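You operate a simulated robot arm through the tools that you are given. There is no shell and no other tool.

You run a simulated robot arm. Do the job below in one go: nothing can be reset, and whatever is moved stays where it is left.

## Task
Close up: lids on the blue and green tins, dauber in its cup, display off, slide in.

The check looks at the end state, three seconds after you hand in, the way a careful person would. Anything else that was tipped, shoved, dropped, spilled or broken makes it a failure. Lids that push on must go on centred and level and be pressed home; caps that screw on are set level and turned clockwise until they are tight.

## Robot
A 7-joint arm with a two-finger parallel gripper, fixed in place. Base frame: the origin is at the foot of the arm, x ahead of it, y to its left, z up; the work surface is at about z = 10. Readings come in mm, rad, newtons and seconds.
With the tool pointing down near the work surface it reaches from about 240 to 620 mm from the base axis. Its first joint turns from -1.152 to 1.152 rad. Payload 2.6 kg.
Tool frame: the origin (TCP) lies between the finger pads and is the grasp point; the fingertips stand 30 mm ahead of it; z points along the fingers, y is the line along which they close. Largest opening 94 mm; finger width 28, thickness 10; the body of the gripper, 50 by 96 mm, starts 55 mm behind the TCP.
Orientation is that of the tool frame in the base frame, as a unit quaternion [x, y, z, w]. With the fingers straight down and closing along the base's y, the tool's x points along the base's -x, its y along +y and its z along -z.

## Interface
- The arm moves only by the tool apply_moves. Its argument "steps" is a list of rows, each a list of 3 entries, a list of its own where there are three numbers: the turn, a rotation vector about the base's x, y, z in degrees, then the shift along the base's x, y, z in mm, then the finger opening in mm, from 0 to 94. In form: [[[rx, ry, rz], [tx, ty, tz], fingers], ...]. A call has 1 to 20 rows; each row shifts and turns the commanded pose from where the row before left it. Rows are played at 5 a second. More than 50 mm and 0.15 rad between two rows, or a gripper value outside its range, and nothing of the call is played. Where a pose cannot be reached the arm comes as near as it can. A force on the tool above 70 N (or 10 N above the force at the start of the call, whichever is more), or a blocked arm, ends the call early, and 0.2 s more pass. The fingers move at their own pace (about 72 mm/s each) and stop on an object; they squeeze with about 29 N. The grip force told is the motor's: it shows also when the fingers shut on nothing. Time passes only in rows, and 0.2 s behind the last, so rows that do not move let the fingers close. The reply holds the time, the measured pose of the TCP, the force on the tool along the base axes, the opening and the grip force, in the units named above and with some noise, with the torque about the TCP (base axes, N m) and any sound that the robot's microphone picked up.
- Cameras (640 x 400 px; columns grow to the right, rows downward): "scene" is fixed at [28.5, 419, 593.6]; the picture's right is [-0.84, -0.55, 0.00], its down [-0.21, 0.32, -0.92] and it looks along [0.50, -0.78, -0.38] (base axes); focal length 372 px, centre (320, 200). "wrist" rides on the gripper at [76, 14, -102] in the tool frame; the picture's right is [-0.18, 0.98, 0.00], its down [-0.75, -0.14, -0.64] and it looks along [-0.63, -0.12, 0.77] (tool axes); focal length 243 px, centre (320, 200). There is no depth. A picture from a camera that has moved, and an enlarged one, comes with that camera's place and axes in the base frame and with its lens. The place of the scene camera against the robot may be out by one fixed shift of up to 12 mm in any direction.
- grab_frame(camera): a new picture of that camera. The clock stands still meanwhile.
- enlarge(camera, box): a new picture of the part [left, top, right, bottom] of that camera's present view, enlarged. The clock stands still meanwhile.
- finish_job(): hands the job in; it is judged then, once.

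Nothing tells you positions but the pictures and the camera data. Unless the task says otherwise, let go and move clear before handing in.

The tools are called as a command line: name --argument value ..., lists and objects as JSON in quotes. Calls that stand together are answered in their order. apply_moves: Moves the arm, as the interface text tells. Its arguments: {"type":"object","properties":{"steps":{"type":"array","items":{"type":"array"}}},"required":["steps"]} The other tools are called the same way: grab_frame (camera) takes a picture; enlarge (camera, box) takes an enlarged picture of a part of a camera's view; finish_job () hands the job in.

At the start:

```text
time_s: 0.0
tcp_pos: [295.7, -261.3, 300.3]
tcp_rot: [0.0, 1.0, 0.0, 0.0]
wrist_force: [0.1, -0.3, -0.4]
ft_torque: [0.0, 0.01, -0.01]
gripper_width: 94.0
finger_force: 0.0
```

scene: 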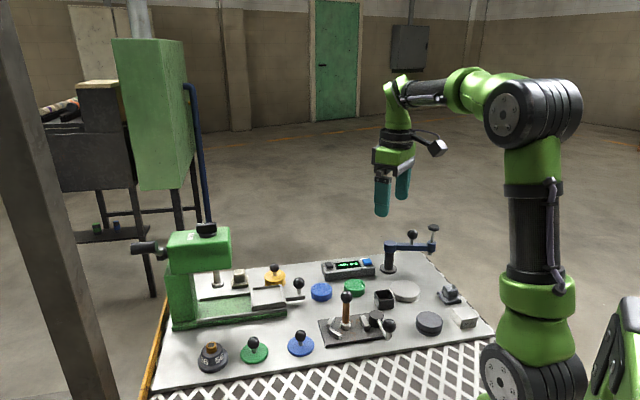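
wrist: 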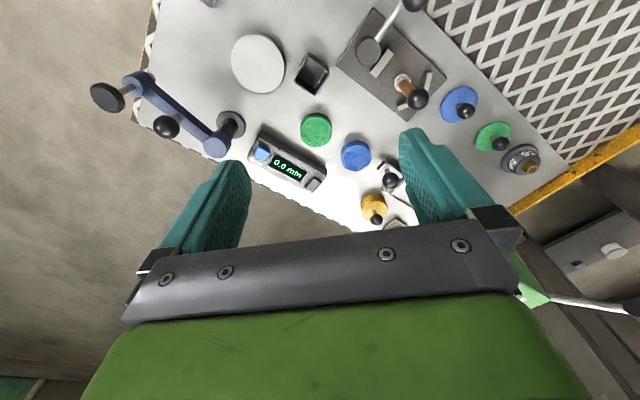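

I see a bench with tins, lids with knobs, a display box, a small cup, a dauber in a stand and a slide on a green press. I'll enlarge the pictures before moving.

enlarge --camera "scene" --box '[140, 220, 320, 390]'

enlarge --camera "scene" --box '[300, 220, 500, 360]'

enlarge --camera "wrist" --box '[220, 0, 420, 240]'

enlarge --camera "wrist" --box '[320, 0, 600, 240]'

```text
2.35 times, centred on (230, 305) of scene
camera zoom: at [28.5, 419.0, 593.6], right [-0.84, -0.55, 0.0], down [-0.21, 0.32, -0.92], along [0.5, -0.78, -0.38], focal length 875 px, centre (532, -47)
```

zoom: 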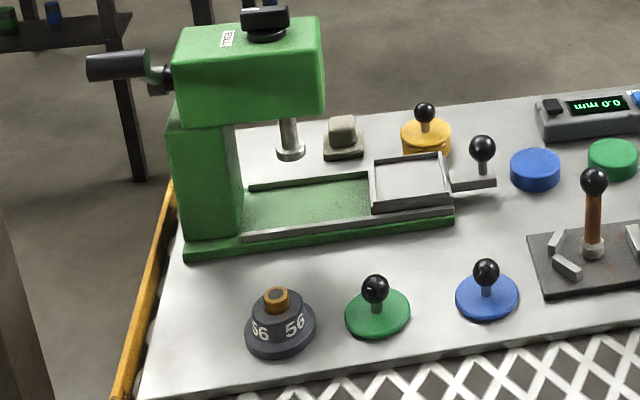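

```text
2.86 times, centred on (400, 290) of scene
camera zoom: at [28.5, 419.0, 593.6], right [-0.84, -0.55, 0.0], down [-0.21, 0.32, -0.92], along [0.5, -0.78, -0.38], focal length 1062 px, centre (91, -57)
```

zoom: 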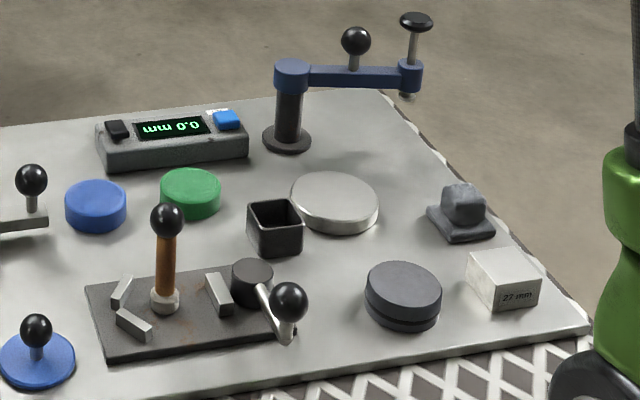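

```text
1.67 times, centred on (320, 120) of wrist
camera zoom: at [219.3, -247.6, 404.6], right [0.18, 0.98, 0.0], down [0.75, -0.14, 0.64], along [0.63, -0.12, -0.77], focal length 404 px, centre (320, 333)
```

zoom: 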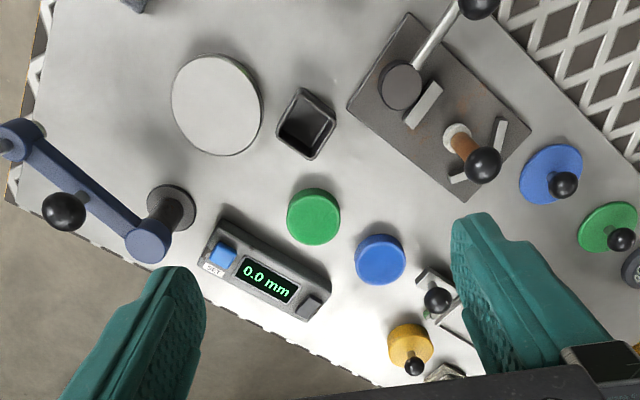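

```text
1.67 times, centred on (460, 120) of wrist
camera zoom: at [219.3, -247.6, 404.6], right [0.18, 0.98, 0.0], down [0.75, -0.14, 0.64], along [0.63, -0.12, -0.77], focal length 404 px, centre (87, 333)
```

zoom: 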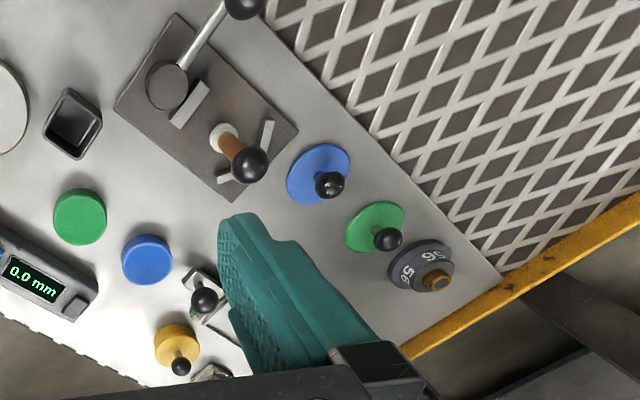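

The tins look to be near (440,-225) and (410,-260), and the lids near (387,-58) and (455,8). I'll move to look at the tins and display more closely.

apply_moves --steps '[[[0, 0, 0], [-14, 25, -13], 94], [[0, 0, 0], [-14, 25, -13], 94], [[0, 0, 0], [-13, 26, -14], 94], [[0, 0, 0], [0, 0, 0], 94]]'

grab_frame --camera "wrist"

enlarge --camera "wrist" --box '[200, 60, 400, 200]'

enlarge --camera "scene" --box '[310, 240, 410, 320]'

enlarge --camera "scene" --box '[310, 280, 410, 360]'

enlarge --camera "scene" --box '[210, 250, 310, 330]'

```text
time_s: 1.0
tcp_pos: [254.4, -183.4, 260.6]
tcp_rot: [-0.001, 1.0, 0.0, -0.001]
wrist_force: [-0.3, 0.0, -0.2]
ft_torque: [0.04, -0.01, 0.01]
gripper_width: 94.1
finger_force: 0.0
```

```text
taken
camera wrist: at [177.6, -170.0, 363.9], right [0.18, 0.98, 0.0], down [0.75, -0.14, 0.64], along [0.63, -0.12, -0.77], focal length 243 px, centre (320, 200)
```

wrist: 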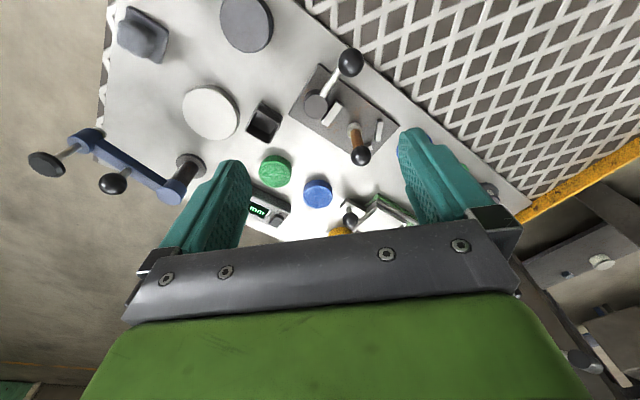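

```text
2.86 times, centred on (300, 130) of wrist
camera zoom: at [177.6, -170.0, 363.9], right [0.18, 0.98, 0.0], down [0.75, -0.14, 0.64], along [0.63, -0.12, -0.77], focal length 693 px, centre (377, 400)
```

zoom: 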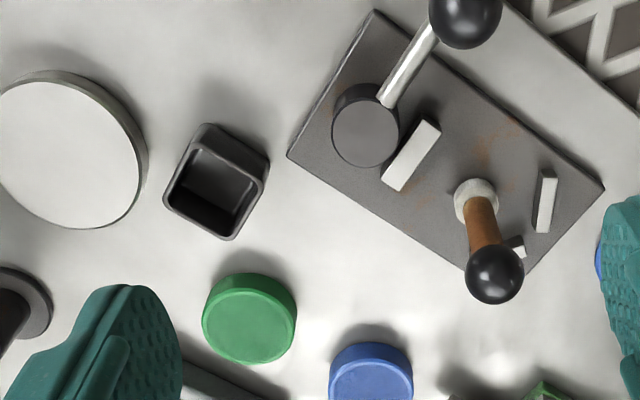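

```text
5.00 times, centred on (360, 280) of scene
camera zoom: at [28.5, 419.1, 593.6], right [-0.84, -0.55, 0.0], down [-0.21, 0.32, -0.92], along [0.5, -0.78, -0.38], focal length 1859 px, centre (120, -200)
```

zoom: 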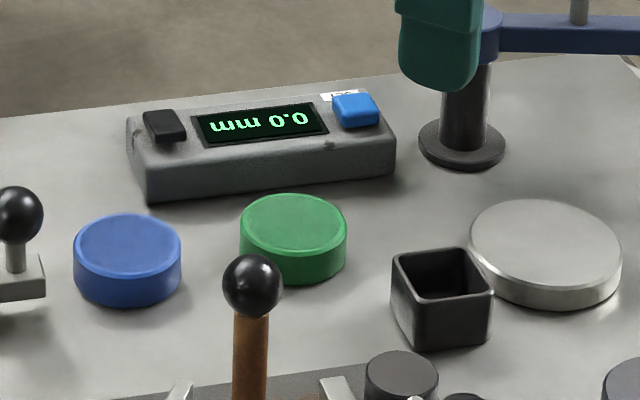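

```text
5.00 times, centred on (360, 320) of scene
camera zoom: at [28.5, 419.1, 593.6], right [-0.84, -0.55, 0.0], down [-0.21, 0.32, -0.92], along [0.5, -0.78, -0.38], focal length 1859 px, centre (120, -400)
```

zoom: 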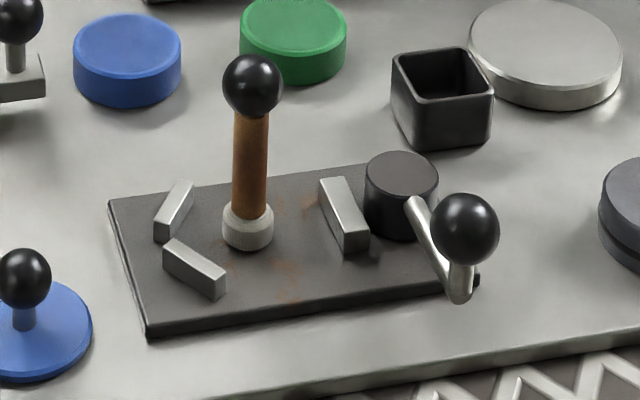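

```text
5.00 times, centred on (260, 290) of scene
camera zoom: at [28.5, 419.1, 593.6], right [-0.84, -0.55, 0.0], down [-0.21, 0.32, -0.92], along [0.5, -0.78, -0.38], focal length 1859 px, centre (620, -250)
```

zoom: 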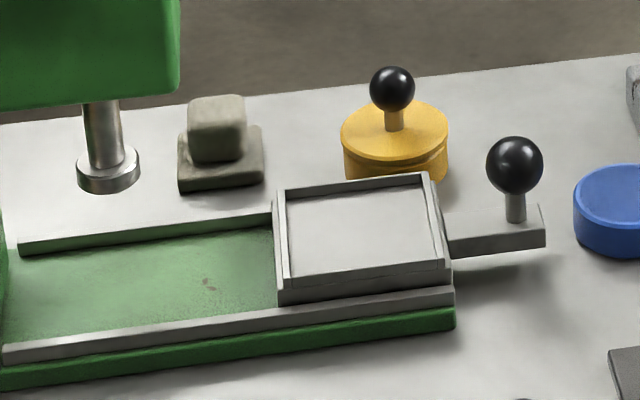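

The dauber is the brown-handled piece standing on the clamp plate, and the square black box is its cup. I'll move in to read the display's buttons.

apply_moves --steps '[[[0, 0, 0], [25, -25, -8], 94], [[0, 0, 0], [25, -25, -8], 94], [[0, 0, 0], [25, -25, -8], 94], [[0, 0, 0], [25, -25, -8], 94], [[0, 0, 0], [25, -25, -8], 94], [[0, 0, 0], [0, 0, 0], 94]]'

grab_frame --camera "wrist"

enlarge --camera "wrist" --box '[220, 80, 420, 220]'

```text
time_s: 2.4
tcp_pos: [380.2, -309.7, 221.5]
tcp_rot: [-0.001, 1.0, 0.0, 0.0]
wrist_force: [0.0, 0.3, 0.6]
ft_torque: [-0.02, 0.0, 0.02]
gripper_width: 94.2
finger_force: 0.0
```

```text
taken
camera wrist: at [303.9, -295.6, 324.0], right [0.18, 0.98, 0.0], down [0.75, -0.14, 0.64], along [0.63, -0.12, -0.77], focal length 243 px, centre (320, 200)
```

wrist: 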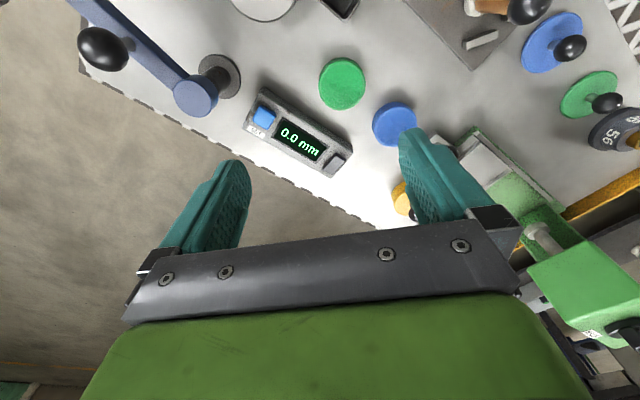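

```text
2.86 times, centred on (320, 150) of wrist
camera zoom: at [303.9, -295.6, 324.0], right [0.18, 0.98, 0.0], down [0.75, -0.14, 0.64], along [0.63, -0.12, -0.77], focal length 693 px, centre (320, 343)
```

zoom: 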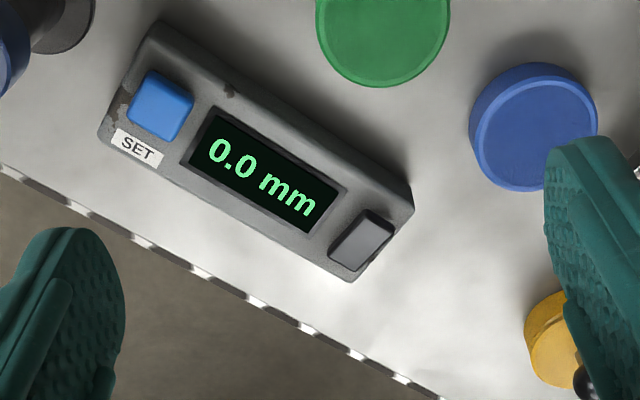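

The blue button is marked SET, so I take the dark button near (477,-307) as power. I'll close the fingers, hover over it and check alignment.

apply_moves --steps '[[[0, 0, 0], [25, 1, -25], 60], [[0, 0, 0], [25, 1, -28], 30], [[0, 0, 0], [25, 1, -28], 0], [[0, 0, 0], [23, 1, -28], 0], [[0, 0, 0], [0, 0, 0], 0], [[0, 0, 0], [0, 0, 0], 0]]'

grab_frame --camera "wrist"

enlarge --camera "wrist" --box '[260, 80, 380, 200]'

enlarge --camera "scene" --box '[290, 220, 410, 300]'

```text
time_s: 3.8
tcp_pos: [478.8, -305.2, 114.9]
tcp_rot: [-0.001, 1.0, 0.0, 0.0]
wrist_force: [0.1, 0.4, 0.4]
ft_torque: [0.0, -0.03, 0.0]
gripper_width: 0.0
finger_force: 28.8
```

```text
taken
camera wrist: at [402.0, -291.5, 216.4], right [0.18, 0.98, 0.0], down [0.75, -0.14, 0.64], along [0.63, -0.12, -0.77], focal length 243 px, centre (320, 200)
```

wrist: 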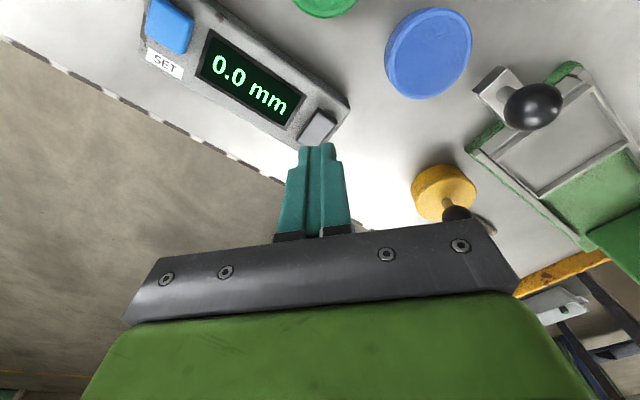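

```text
3.33 times, centred on (320, 140) of wrist
camera zoom: at [402.0, -291.5, 216.4], right [0.18, 0.98, 0.0], down [0.75, -0.14, 0.64], along [0.63, -0.12, -0.77], focal length 809 px, centre (320, 400)
```

zoom: 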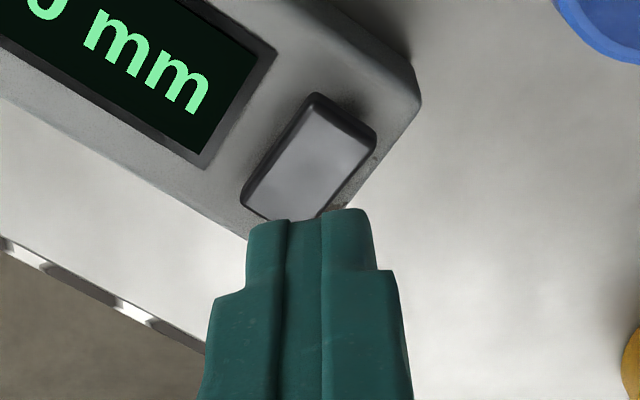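

```text
5.00 times, centred on (350, 260) of scene
camera zoom: at [28.5, 419.0, 593.6], right [-0.84, -0.55, 0.0], down [-0.21, 0.32, -0.92], along [0.5, -0.78, -0.38], focal length 1859 px, centre (170, -100)
```

zoom: 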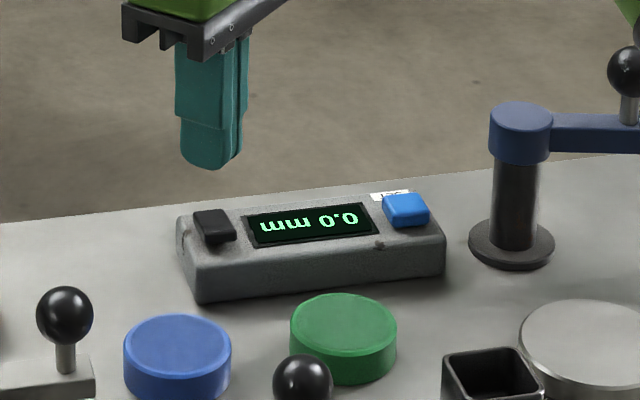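

The button is centred near (476.5,-307) with its top at about z = 40. I'll shift over it and come down to just above, then press in small steps.

apply_moves --steps '[[[0, 0, 0], [-2, -2, -20], 0], [[0, 0, 0], [0, 0, -15], 0], [[0, 0, 0], [0, 0, -5], 0], [[0, 0, 0], [0, 0, -2], 0], [[0, 0, 0], [0, 0, 0], 0]]'

enlarge --camera "wrist" --box '[240, 60, 400, 200]'

enlarge --camera "scene" --box '[290, 220, 410, 300]'

```text
time_s: 5.0
tcp_pos: [475.4, -308.6, 76.3]
tcp_rot: [0.002, 1.0, -0.001, 0.004]
wrist_force: [-22.3, 13.2, 46.1]
ft_torque: [0.27, 0.87, -0.21]
gripper_width: 0.0
finger_force: 28.9
```

```text
2.86 times, centred on (320, 130) of wrist
camera zoom: at [399.1, -293.7, 178.5], right [0.19, 0.98, 0.0], down [0.75, -0.14, 0.65], along [0.64, -0.12, -0.76], focal length 693 px, centre (320, 400)
```

zoom: 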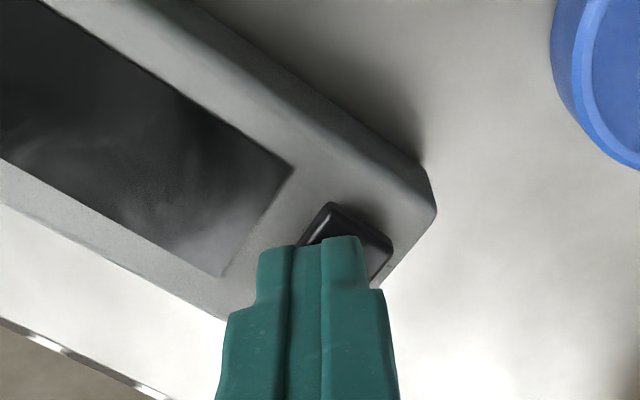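

```text
5.00 times, centred on (350, 260) of scene
camera zoom: at [28.2, 419.2, 593.5], right [-0.84, -0.55, 0.0], down [-0.21, 0.32, -0.93], along [0.5, -0.78, -0.38], focal length 1859 px, centre (170, -100)
```

zoom: 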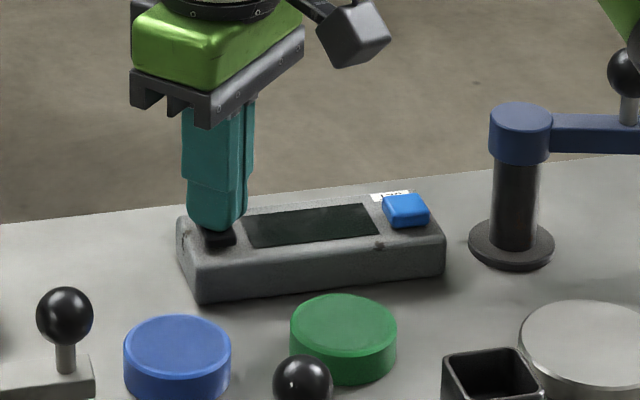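

The display went dark under the press. I'll lift straight up and check it stays off.

apply_moves --steps '[[[0, 0, 0], [0, 0, 5], 0], [[0, 0, 0], [0, 0, 20], 0], [[0, 0, 0], [0, 0, 40], 0], [[0, 0, 0], [0, 0, 40], 20], [[0, 0, 0], [0, 0, 0], 20]]'

grab_frame --camera "wrist"

enlarge --camera "scene" --box '[290, 220, 410, 300]'

```text
time_s: 6.2
tcp_pos: [475.3, -310.2, 176.7]
tcp_rot: [-0.001, 1.0, 0.0, 0.0]
wrist_force: [0.0, 0.6, 0.1]
ft_torque: [-0.02, -0.04, 0.02]
gripper_width: 20.0
finger_force: 0.0
```

```text
taken
camera wrist: at [399.0, -295.6, 278.7], right [0.18, 0.98, 0.0], down [0.75, -0.14, 0.64], along [0.63, -0.12, -0.77], focal length 243 px, centre (320, 200)
```

wrist: 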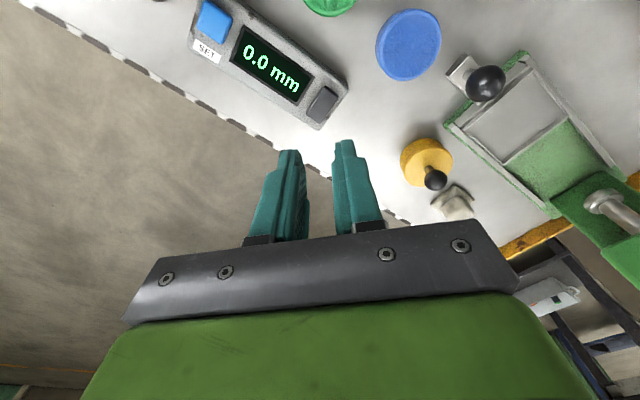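

```text
5.00 times, centred on (350, 260) of scene
camera zoom: at [28.5, 419.0, 593.6], right [-0.84, -0.55, 0.0], down [-0.21, 0.32, -0.92], along [0.5, -0.78, -0.38], focal length 1859 px, centre (170, -100)
```

zoom: 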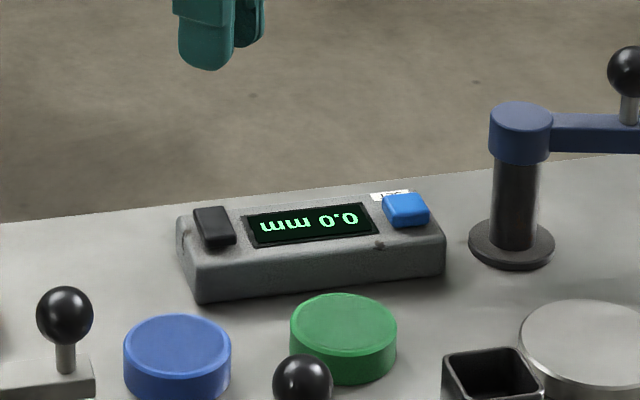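

The display came back on after release, so it may need a longer hold. I'll re-centre, come down gently and watch it in stages.

apply_moves --steps '[[[0, 0, 0], [1.2, 2.7, -40], 0], [[0, 0, 0], [0, 0, -40], 0], [[0, 0, 0], [0, 0, -14], 0], [[0, 0, 0], [0, 0, -2], 0], [[0, 0, 0], [0, 0, 0], 0]]'

enlarge --camera "scene" --box '[290, 220, 410, 300]'

```text
time_s: 7.4
tcp_pos: [476.5, -306.4, 81.5]
tcp_rot: [0.0, 1.0, 0.0, 0.0]
wrist_force: [-0.3, 0.5, -0.1]
ft_torque: [-0.02, -0.01, 0.0]
gripper_width: 0.0
finger_force: 29.4
```

```text
5.00 times, centred on (350, 260) of scene
camera zoom: at [28.5, 419.0, 593.6], right [-0.84, -0.55, 0.0], down [-0.21, 0.32, -0.92], along [0.5, -0.78, -0.38], focal length 1859 px, centre (170, -100)
```

zoom: 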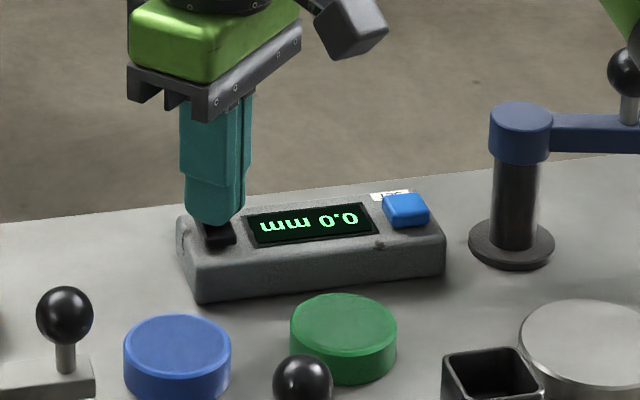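

apply_moves --steps '[[[0, 0, 0], [0, 0, -1.5], 0], [[0, 0, 0], [0, 0, -1], 0], [[0, 0, 0], [0, 0, -1], 0], [[0, 0, 0], [0, 0, 0], 0]]'

enlarge --camera "scene" --box '[290, 220, 410, 300]'

```text
time_s: 8.4
tcp_pos: [476.3, -306.4, 75.3]
tcp_rot: [0.0, 1.0, 0.0, 0.0]
wrist_force: [-0.2, 1.0, 0.0]
ft_torque: [0.03, 0.0, 0.02]
gripper_width: 0.2
finger_force: 29.0
```

```text
5.00 times, centred on (350, 260) of scene
camera zoom: at [28.5, 419.0, 593.6], right [-0.84, -0.55, 0.0], down [-0.21, 0.32, -0.92], along [0.5, -0.78, -0.38], focal length 1859 px, centre (170, -100)
```

zoom: 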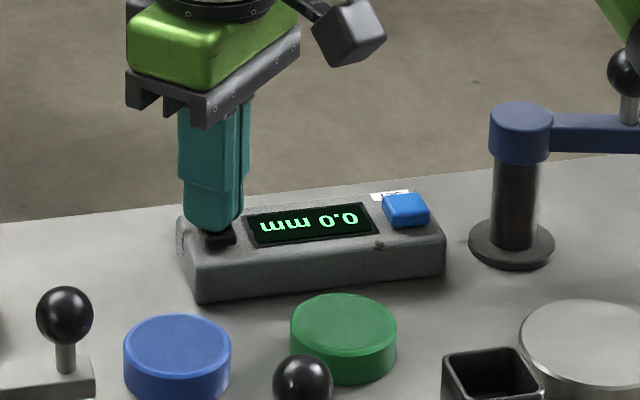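

apply_moves --steps '[[[0, 0, 0], [0, 0, -1], 0], [[0, 0, 0], [0, 0, -1], 0], [[0, 0, 0], [0, 0, 0], 0]]'

enlarge --camera "scene" --box '[290, 220, 410, 300]'

```text
time_s: 9.2
tcp_pos: [478.3, -306.8, 76.5]
tcp_rot: [-0.001, 1.0, -0.001, 0.001]
wrist_force: [-5.9, 3.8, 14.0]
ft_torque: [0.08, 0.21, -0.06]
gripper_width: 0.2
finger_force: 29.0
```

```text
5.00 times, centred on (350, 260) of scene
camera zoom: at [28.4, 419.1, 593.6], right [-0.84, -0.55, 0.0], down [-0.21, 0.32, -0.93], along [0.5, -0.78, -0.38], focal length 1859 px, centre (170, -100)
```

zoom: 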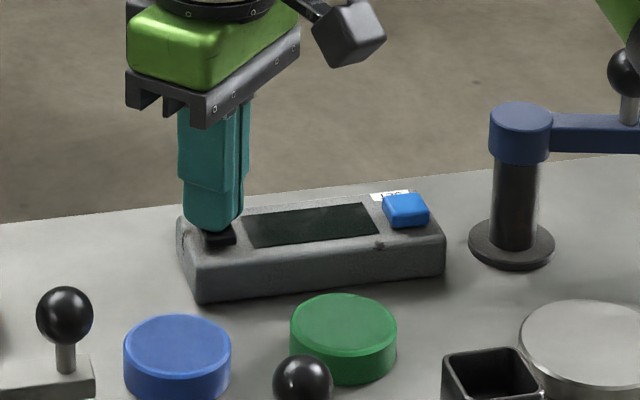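

It's off at a light 14 N. I'll hold for a few seconds and look before releasing.

apply_moves --steps '[[[0, 0, 0], [0, 0, 0], 0], [[0, 0, 0], [0, 0, 0], 0], [[0, 0, 0], [0, 0, 0], 0], [[0, 0, 0], [0, 0, 0], 0], [[0, 0, 0], [0, 0, 0], 0], [[0, 0, 0], [0, 0, 0], 0], [[0, 0, 0], [0, 0, 0], 0], [[0, 0, 0], [0, 0, 0], 0], [[0, 0, 0], [0, 0, 0], 0], [[0, 0, 0], [0, 0, 0], 0], [[0, 0, 0], [0, 0, 0], 0], [[0, 0, 0], [0, 0, 0], 0]]'

enlarge --camera "scene" --box '[290, 220, 410, 300]'

```text
time_s: 11.8
tcp_pos: [476.9, -307.2, 75.7]
tcp_rot: [0.0, 1.0, 0.0, 0.001]
wrist_force: [-7.2, 4.5, 23.6]
ft_torque: [0.09, 0.27, -0.09]
gripper_width: 0.1
finger_force: 29.3
```

```text
5.00 times, centred on (350, 260) of scene
camera zoom: at [28.3, 419.1, 593.6], right [-0.84, -0.55, 0.0], down [-0.21, 0.32, -0.93], along [0.5, -0.78, -0.38], focal length 1859 px, centre (170, -100)
```

zoom: 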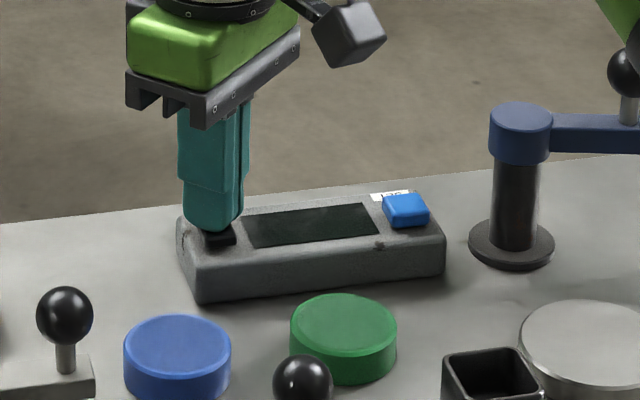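

Still off after the hold. I'll release slowly and check.

apply_moves --steps '[[[0, 0, 0], [0, 0, 2], 0], [[0, 0, 0], [0, 0, 3], 0], [[0, 0, 0], [0, 0, 10], 0]]'

enlarge --camera "scene" --box '[290, 220, 410, 300]'

```text
time_s: 12.6
tcp_pos: [476.2, -305.4, 88.0]
tcp_rot: [-0.001, 1.0, 0.001, -0.001]
wrist_force: [-0.4, 1.0, -0.6]
ft_torque: [0.02, -0.02, -0.01]
gripper_width: 0.0
finger_force: 28.9
```

```text
5.00 times, centred on (350, 260) of scene
camera zoom: at [28.5, 419.0, 593.6], right [-0.84, -0.55, 0.0], down [-0.21, 0.32, -0.92], along [0.5, -0.78, -0.38], focal length 1859 px, centre (170, -100)
```

zoom: 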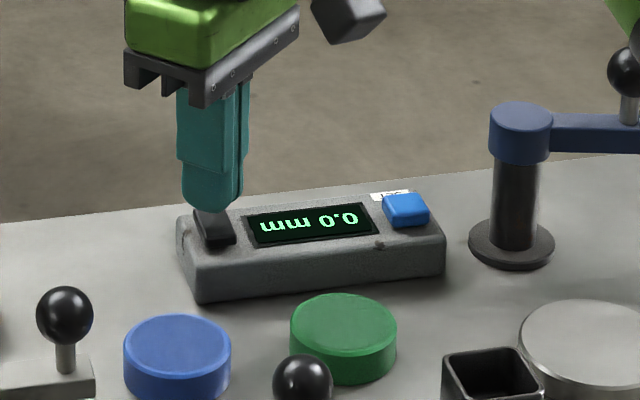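

It lights again on release, and the sideways push suggested the button's face is tilted, like a rocker. I'll back off and look at its shape closely.

apply_moves --steps '[[[0, 0, 0], [0, 0, 20], 0], [[0, 0, 0], [-20, 0, 20], 0], [[0, 0, 0], [-20, 10, 0], 0], [[0, 0, 0], [0, 0, 0], 0]]'

grab_frame --camera "wrist"

enlarge --camera "wrist" --box '[270, 120, 350, 180]'

enlarge --camera "scene" --box '[315, 250, 385, 290]'

```text
time_s: 13.6
tcp_pos: [436.5, -297.8, 128.5]
tcp_rot: [0.0, 1.0, 0.0, 0.0]
wrist_force: [-0.5, -1.0, 0.4]
ft_torque: [0.04, -0.02, -0.01]
gripper_width: 0.0
finger_force: 29.3
```

```text
taken
camera wrist: at [360.0, -282.8, 231.5], right [0.18, 0.98, 0.0], down [0.75, -0.14, 0.64], along [0.63, -0.12, -0.77], focal length 243 px, centre (320, 200)
```

wrist: 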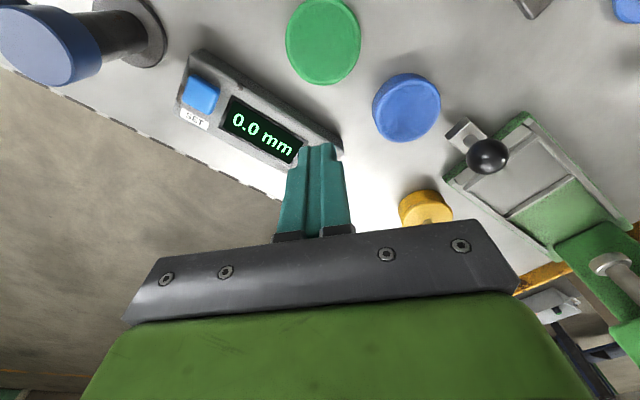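

```text
6.67 times, centred on (310, 150) of wrist
camera zoom: at [360.0, -282.8, 231.5], right [0.18, 0.98, 0.0], down [0.75, -0.14, 0.64], along [0.63, -0.12, -0.77], focal length 1618 px, centre (387, 533)
```

zoom: 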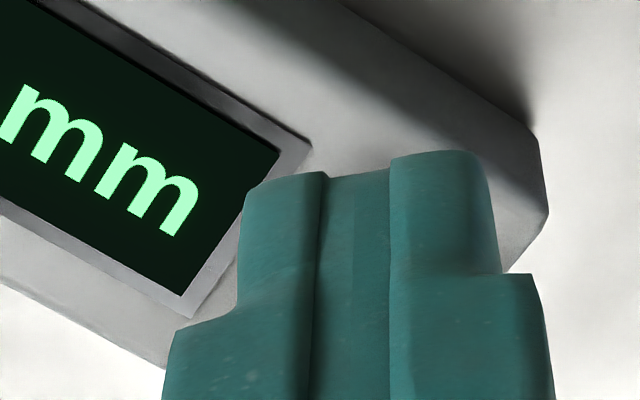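

```text
9.14 times, centred on (350, 270) of scene
camera zoom: at [28.5, 419.0, 593.6], right [-0.84, -0.55, 0.0], down [-0.21, 0.32, -0.92], along [0.5, -0.78, -0.38], focal length 3399 px, centre (46, -440)
```

zoom: 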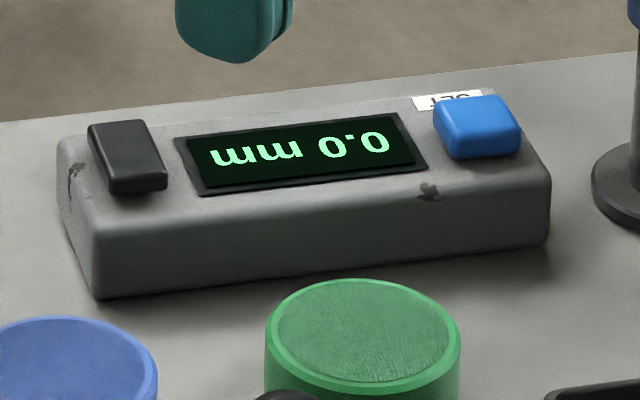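

The dark button looks like a rocker raised at its far (+x,-y) end, so a centre press only held it level. I'll turn the tool 38.5° to match the button and press just that raised end.

apply_moves --steps '[[[0, 0, 7.7], [10.1, -4.5, 0], 0], [[0, 0, 7.7], [10.1, -4.5, 0], 0], [[0, 0, 7.7], [10.1, -4.5, 0], 0], [[0, 0, 7.7], [10.1, -4.5, -10], 0], [[0, 0, 7.7], [10.1, -4.5, -10], 0], [[0, 0, 0], [0, 0, -10], 0], [[0, 0, 0], [0, 0, 0], 0]]'

grab_frame --camera "wrist"

enlarge --camera "wrist" --box '[260, 100, 380, 180]'

enlarge --camera "scene" --box '[315, 240, 385, 290]'

```text
time_s: 15.2
tcp_pos: [487.7, -319.2, 98.2]
tcp_rot: [-0.33, 0.944, 0.0, 0.0]
wrist_force: [-0.2, 0.1, 0.8]
ft_torque: [0.02, -0.04, 0.03]
gripper_width: 0.1
finger_force: 28.6
```

```text
taken
camera wrist: at [419.9, -355.6, 201.3], right [-0.47, 0.88, 0.0], down [0.68, 0.36, 0.64], along [0.57, 0.3, -0.77], focal length 243 px, centre (320, 200)
```

wrist: 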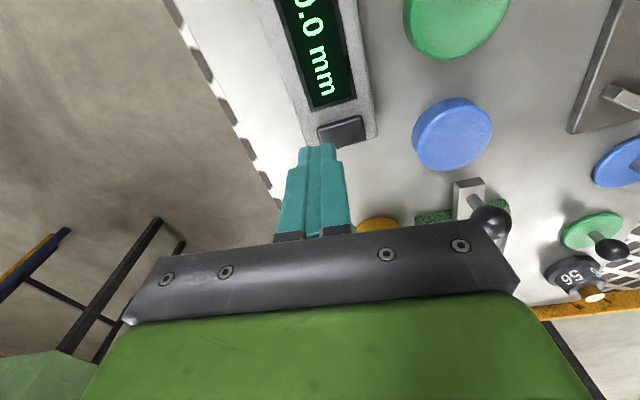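

```text
5.00 times, centred on (320, 140) of wrist
camera zoom: at [419.9, -355.6, 201.3], right [-0.47, 0.88, 0.0], down [0.68, 0.36, 0.64], along [0.57, 0.3, -0.77], focal length 1213 px, centre (320, 500)
```

zoom: 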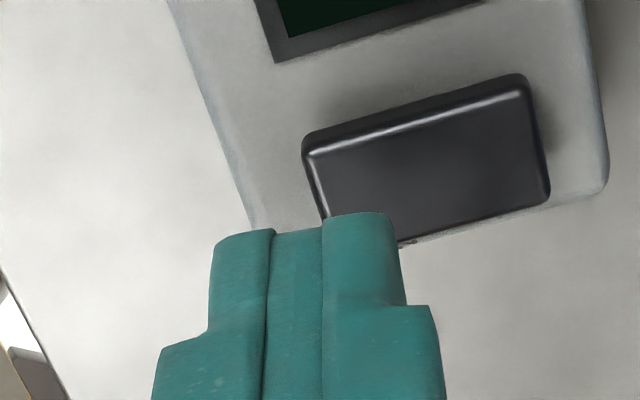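

```text
8.00 times, centred on (350, 265) of scene
camera zoom: at [28.5, 419.0, 593.6], right [-0.84, -0.55, 0.0], down [-0.21, 0.32, -0.92], along [0.5, -0.78, -0.38], focal length 2974 px, centre (80, -320)
```

zoom: 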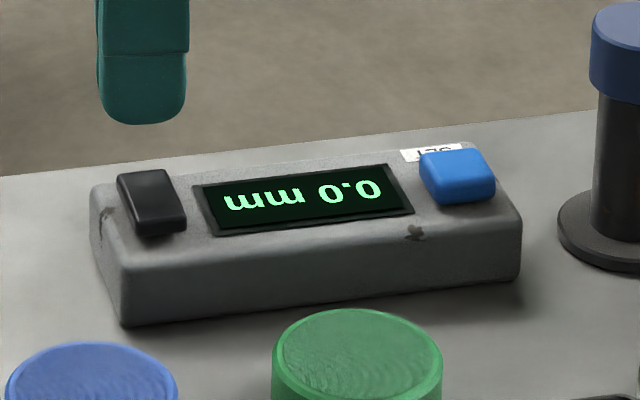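

The button is about 30 mm long, centred near (477,-310). I'll shift out slightly so only its outer end is under the fingers and press down stepwise.

apply_moves --steps '[[[0, 0, 0], [0.5, -4.7, -8], 0], [[0, 0, 0], [0, 0, -9], 0], [[0, 0, 0], [0, 0, -1.5], 0], [[0, 0, 0], [0, 0, -1.5], 0], [[0, 0, 0], [0, 0, -1.5], 0], [[0, 0, 0], [0, 0, -1.5], 0], [[0, 0, 0], [0, 0, 0], 0]]'

enlarge --camera "scene" --box '[315, 240, 385, 290]'

```text
time_s: 16.8
tcp_pos: [487.5, -323.6, 76.6]
tcp_rot: [-0.33, 0.944, 0.001, 0.0]
wrist_force: [-0.4, -0.2, 0.8]
ft_torque: [0.01, 0.02, 0.01]
gripper_width: 0.0
finger_force: 28.9
```

```text
8.00 times, centred on (350, 265) of scene
camera zoom: at [28.5, 419.0, 593.6], right [-0.84, -0.55, 0.0], down [-0.21, 0.32, -0.92], along [0.5, -0.78, -0.38], focal length 2974 px, centre (80, -320)
```

zoom: 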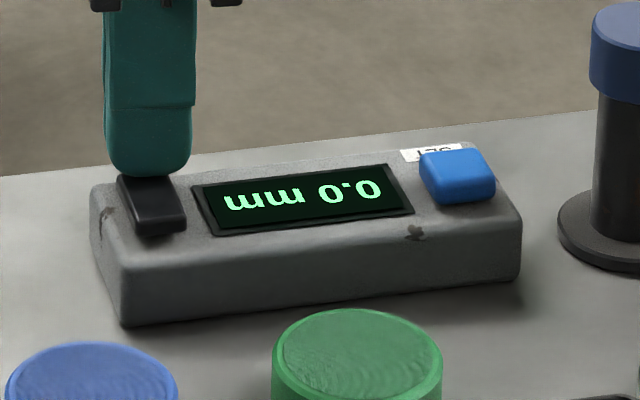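

apply_moves --steps '[[[0, 0, 0], [0, 0, -1], 0], [[0, 0, 0], [0, 0, -1], 0], [[0, 0, 0], [0, 0, 0], 0]]'

enlarge --camera "scene" --box '[315, 240, 385, 290]'

```text
time_s: 17.6
tcp_pos: [487.5, -323.1, 74.9]
tcp_rot: [-0.331, 0.944, -0.001, 0.0]
wrist_force: [0.0, -0.2, 2.8]
ft_torque: [-0.02, 0.04, 0.03]
gripper_width: 0.0
finger_force: 29.1
```

```text
8.00 times, centred on (350, 265) of scene
camera zoom: at [28.5, 419.1, 593.6], right [-0.84, -0.55, 0.0], down [-0.21, 0.32, -0.93], along [0.5, -0.78, -0.38], focal length 2974 px, centre (80, -320)
```

zoom: 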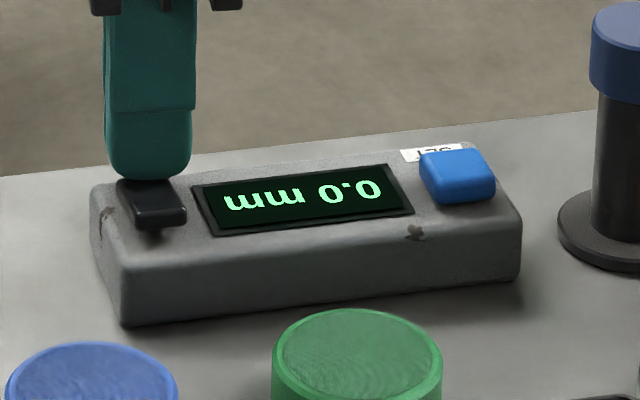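

The rocker is tipping as hoped. I'll continue down a little.

apply_moves --steps '[[[0, 0, 0], [0, 0, -1], 0], [[0, 0, 0], [0, 0, -1], 0], [[0, 0, 0], [0, 0, 0], 0]]'

enlarge --camera "scene" --box '[315, 240, 385, 290]'

```text
time_s: 18.4
tcp_pos: [488.4, -324.8, 75.3]
tcp_rot: [-0.33, 0.944, -0.001, 0.002]
wrist_force: [-8.8, 5.1, 22.2]
ft_torque: [0.26, 0.54, -0.07]
gripper_width: 0.1
finger_force: 29.2
```

```text
8.00 times, centred on (350, 265) of scene
camera zoom: at [28.3, 419.1, 593.6], right [-0.84, -0.55, 0.0], down [-0.21, 0.32, -0.93], along [0.5, -0.78, -0.38], focal length 2974 px, centre (80, -320)
```

zoom: 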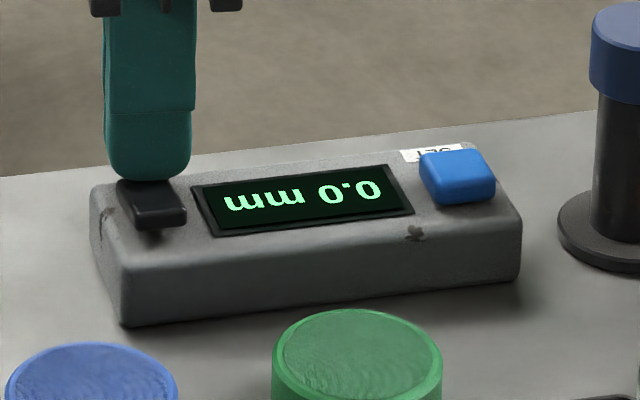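

apply_moves --steps '[[[0, 0, 0], [0, 0, 2], 0], [[0, 0, 0], [0, 0, 3], 0], [[0, 0, 0], [0, 0, 15], 0], [[0, 0, 0], [0, 0, 15], 0], [[0, 0, 0], [0, 0, 0], 0]]'

enlarge --camera "scene" --box '[315, 240, 385, 290]'

enlarge --camera "wrist" --box '[260, 80, 380, 160]'

```text
time_s: 19.6
tcp_pos: [486.6, -323.1, 107.7]
tcp_rot: [-0.33, 0.944, 0.0, 0.0]
wrist_force: [0.4, -0.5, 0.7]
ft_torque: [-0.03, 0.01, -0.02]
gripper_width: 0.1
finger_force: 28.9
```

```text
8.00 times, centred on (350, 265) of scene
camera zoom: at [28.5, 419.0, 593.6], right [-0.84, -0.55, 0.0], down [-0.21, 0.32, -0.92], along [0.5, -0.78, -0.38], focal length 2974 px, centre (80, -320)
```

zoom: 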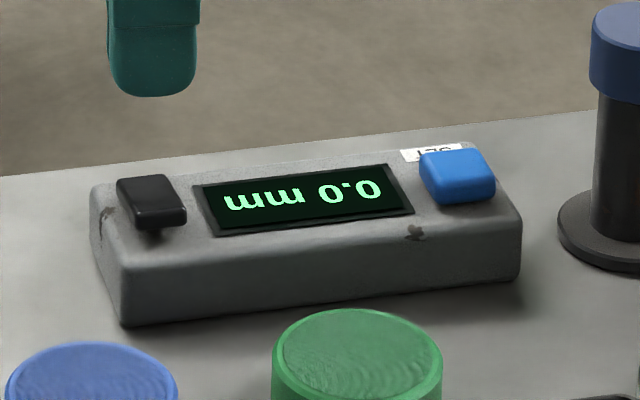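

```text
5.00 times, centred on (320, 120) of wrist
camera zoom: at [418.3, -359.3, 210.7], right [-0.47, 0.88, 0.0], down [0.68, 0.36, 0.64], along [0.57, 0.3, -0.77], focal length 1213 px, centre (320, 600)
```

zoom: 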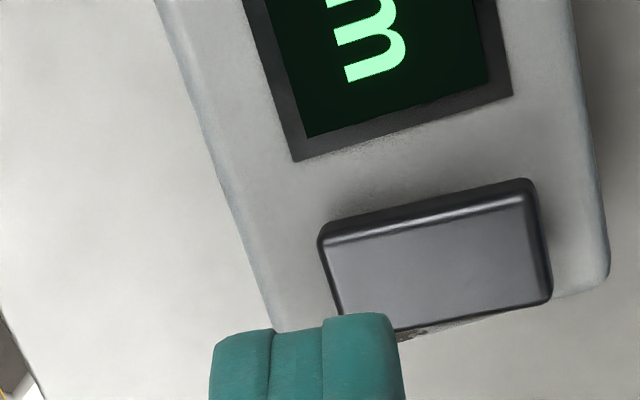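

The rocker latched with its front end now raised, but the display is still on. The off side must be the front end, so I'll press that end now.

apply_moves --steps '[[[0, 0, 0], [-10, 13.5, 0], 0], [[0, 0, 0], [-10.5, 13.5, 0], 0], [[0, 0, 0], [0, 0, -14], 0], [[0, 0, 0], [0, 0, -10], 0], [[0, 0, 0], [0, 0, -3], 0], [[0, 0, 0], [0, 0, 0], 0]]'

enlarge --camera "scene" --box '[315, 240, 385, 290]'

enlarge --camera "wrist" --box '[260, 80, 380, 180]'

```text
time_s: 21.0
tcp_pos: [467.9, -296.5, 79.4]
tcp_rot: [-0.33, 0.944, 0.0, 0.0]
wrist_force: [-0.5, -0.8, 0.3]
ft_torque: [-0.03, 0.03, 0.02]
gripper_width: 0.1
finger_force: 29.2
```

```text
8.00 times, centred on (350, 265) of scene
camera zoom: at [28.5, 419.0, 593.6], right [-0.84, -0.55, 0.0], down [-0.21, 0.32, -0.92], along [0.5, -0.78, -0.38], focal length 2974 px, centre (80, -320)
```

zoom: 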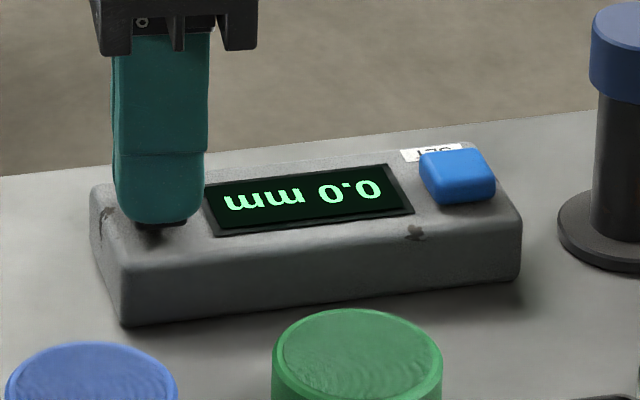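

```text
4.00 times, centred on (320, 130) of wrist
camera zoom: at [398.8, -332.4, 182.6], right [-0.47, 0.88, 0.0], down [0.68, 0.36, 0.64], along [0.57, 0.3, -0.77], focal length 970 px, centre (320, 480)
```

zoom: 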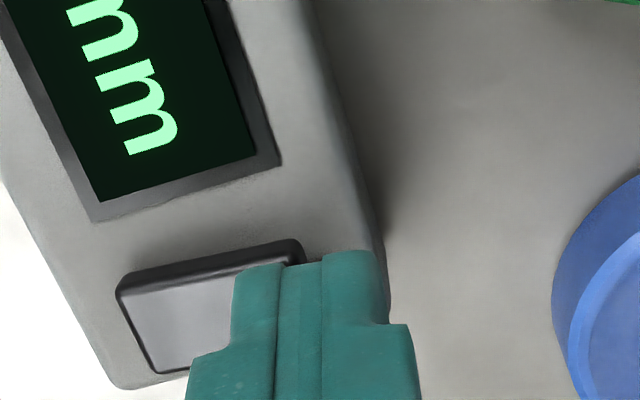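

apply_moves --steps '[[[0, 0, 0], [-1.9, 2.3, 0], 0], [[0, 0, 0], [0, 0, -1.5], 0], [[0, 0, 0], [0, 0, -1.5], 0], [[0, 0, 0], [0, 0, -1.5], 0], [[0, 0, 0], [0, 0, 0], 0]]'

enlarge --camera "scene" --box '[315, 240, 385, 290]'

```text
time_s: 22.2
tcp_pos: [466.1, -293.5, 75.2]
tcp_rot: [-0.33, 0.944, 0.0, 0.0]
wrist_force: [0.6, -0.8, 1.0]
ft_torque: [0.02, 0.0, 0.03]
gripper_width: 0.0
finger_force: 28.6
```

```text
8.00 times, centred on (350, 265) of scene
camera zoom: at [28.5, 419.0, 593.6], right [-0.84, -0.55, 0.0], down [-0.21, 0.32, -0.92], along [0.5, -0.78, -0.38], focal length 2974 px, centre (80, -320)
```

zoom: 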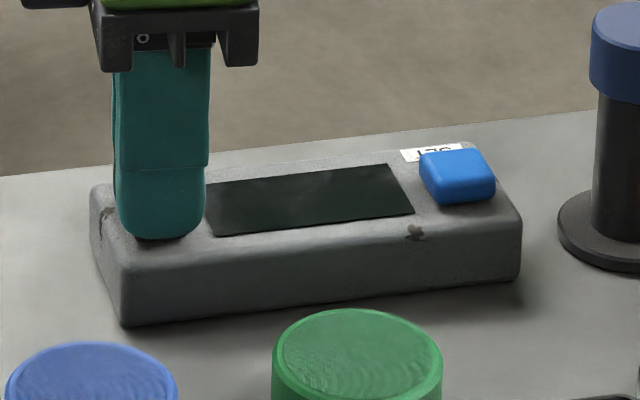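

Pressing the front end turns it off. I'll push a bit further to latch it, then lift.

apply_moves --steps '[[[0, 0, 0], [0, 0, -1.5], 0], [[0, 0, 0], [0, 0, -1.5], 0], [[0, 0, 0], [0, 0, -1], 0], [[0, 0, 0], [0, 0, 0], 0]]'

enlarge --camera "scene" --box '[315, 240, 385, 290]'

```text
time_s: 23.2
tcp_pos: [466.1, -294.6, 74.0]
tcp_rot: [-0.329, 0.944, -0.001, 0.002]
wrist_force: [-18.8, 9.0, 33.7]
ft_torque: [0.23, 0.16, 0.06]
gripper_width: 0.0
finger_force: 29.4
```

```text
8.00 times, centred on (350, 265) of scene
camera zoom: at [28.3, 419.2, 593.5], right [-0.84, -0.55, 0.0], down [-0.21, 0.32, -0.93], along [0.5, -0.78, -0.38], focal length 2974 px, centre (80, -320)
```

zoom: 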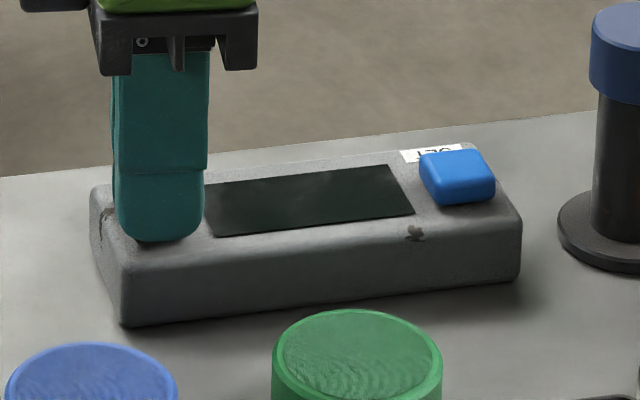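

apply_moves --steps '[[[0, 0, 0], [0, 0, 3], 0], [[0, 0, 0], [0, 0, 5], 0], [[0, 0, 0], [0, 0, 20], 0], [[0, 0, 0], [0, 0, 30], 0], [[0, 0, 0], [0, 0, 40], 0], [[0, 0, 0], [0, 0, 0], 0]]'

enlarge --camera "scene" --box '[315, 240, 385, 290]'

grab_frame --camera "wrist"

```text
time_s: 24.6
tcp_pos: [465.6, -294.2, 169.6]
tcp_rot: [-0.329, 0.944, 0.0, 0.0]
wrist_force: [-0.6, 0.3, 0.2]
ft_torque: [0.01, -0.04, 0.01]
gripper_width: 0.0
finger_force: 29.3
```

```text
8.00 times, centred on (350, 265) of scene
camera zoom: at [28.5, 419.0, 593.6], right [-0.84, -0.55, 0.0], down [-0.21, 0.32, -0.92], along [0.5, -0.78, -0.38], focal length 2974 px, centre (80, -320)
```

zoom: 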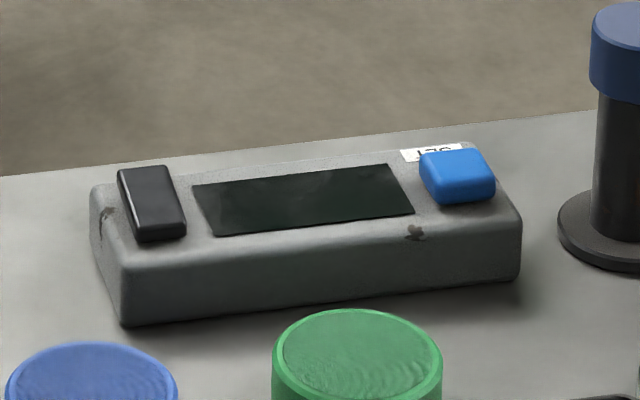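

```text
taken
camera wrist: at [397.7, -330.4, 273.3], right [-0.47, 0.88, 0.0], down [0.68, 0.36, 0.64], along [0.57, 0.3, -0.77], focal length 243 px, centre (320, 200)
```

wrist: 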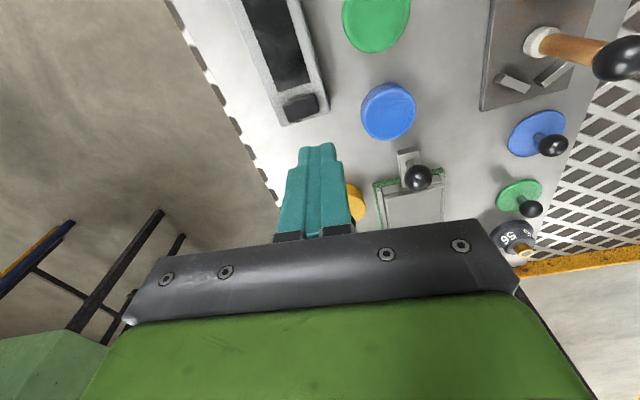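

Display is off and stays off. Next the slide: its ball handle is near (477,-175), so I'll move above it to look.

apply_moves --steps '[[[0, 0, 0], [4, 40, -5], 30], [[0, 0, 0], [4, 40, -5], 50], [[0, 0, 0], [3, 39, -5], 50], [[0, 0, 0], [0, 0, 0], 50]]'

grab_frame --camera "wrist"

enlarge --camera "wrist" --box '[240, 80, 400, 200]'

enlarge --camera "scene" --box '[150, 200, 330, 340]'

```text
time_s: 25.6
tcp_pos: [476.0, -172.7, 154.6]
tcp_rot: [-0.33, 0.944, 0.001, 0.0]
wrist_force: [-1.0, 0.4, -0.4]
ft_torque: [0.0, 0.01, -0.02]
gripper_width: 49.9
finger_force: 0.0
```

```text
taken
camera wrist: at [407.3, -210.0, 258.1], right [-0.47, 0.88, 0.0], down [0.68, 0.36, 0.64], along [0.57, 0.3, -0.77], focal length 243 px, centre (320, 200)
```

wrist: 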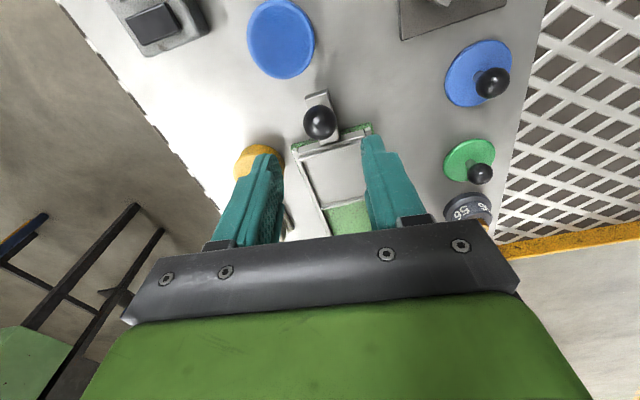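

```text
3.33 times, centred on (320, 140) of wrist
camera zoom: at [407.3, -210.0, 258.1], right [-0.47, 0.88, 0.0], down [0.68, 0.36, 0.64], along [0.57, 0.3, -0.77], focal length 809 px, centre (320, 400)
```

zoom: 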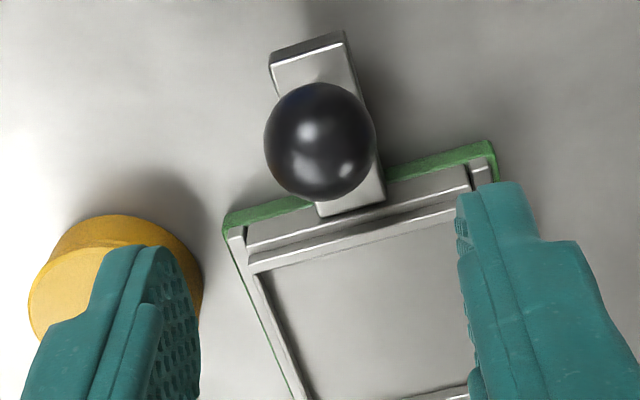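

```text
2.86 times, centred on (240, 270) of scene
camera zoom: at [28.5, 419.1, 593.6], right [-0.84, -0.55, 0.0], down [-0.21, 0.32, -0.92], along [0.5, -0.78, -0.38], focal length 1062 px, centre (549, 0)
```

zoom: 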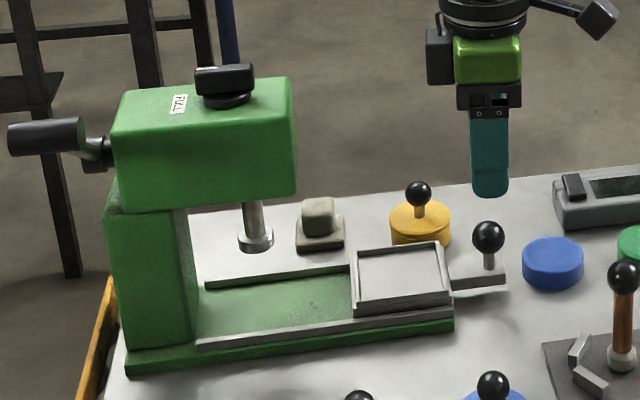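

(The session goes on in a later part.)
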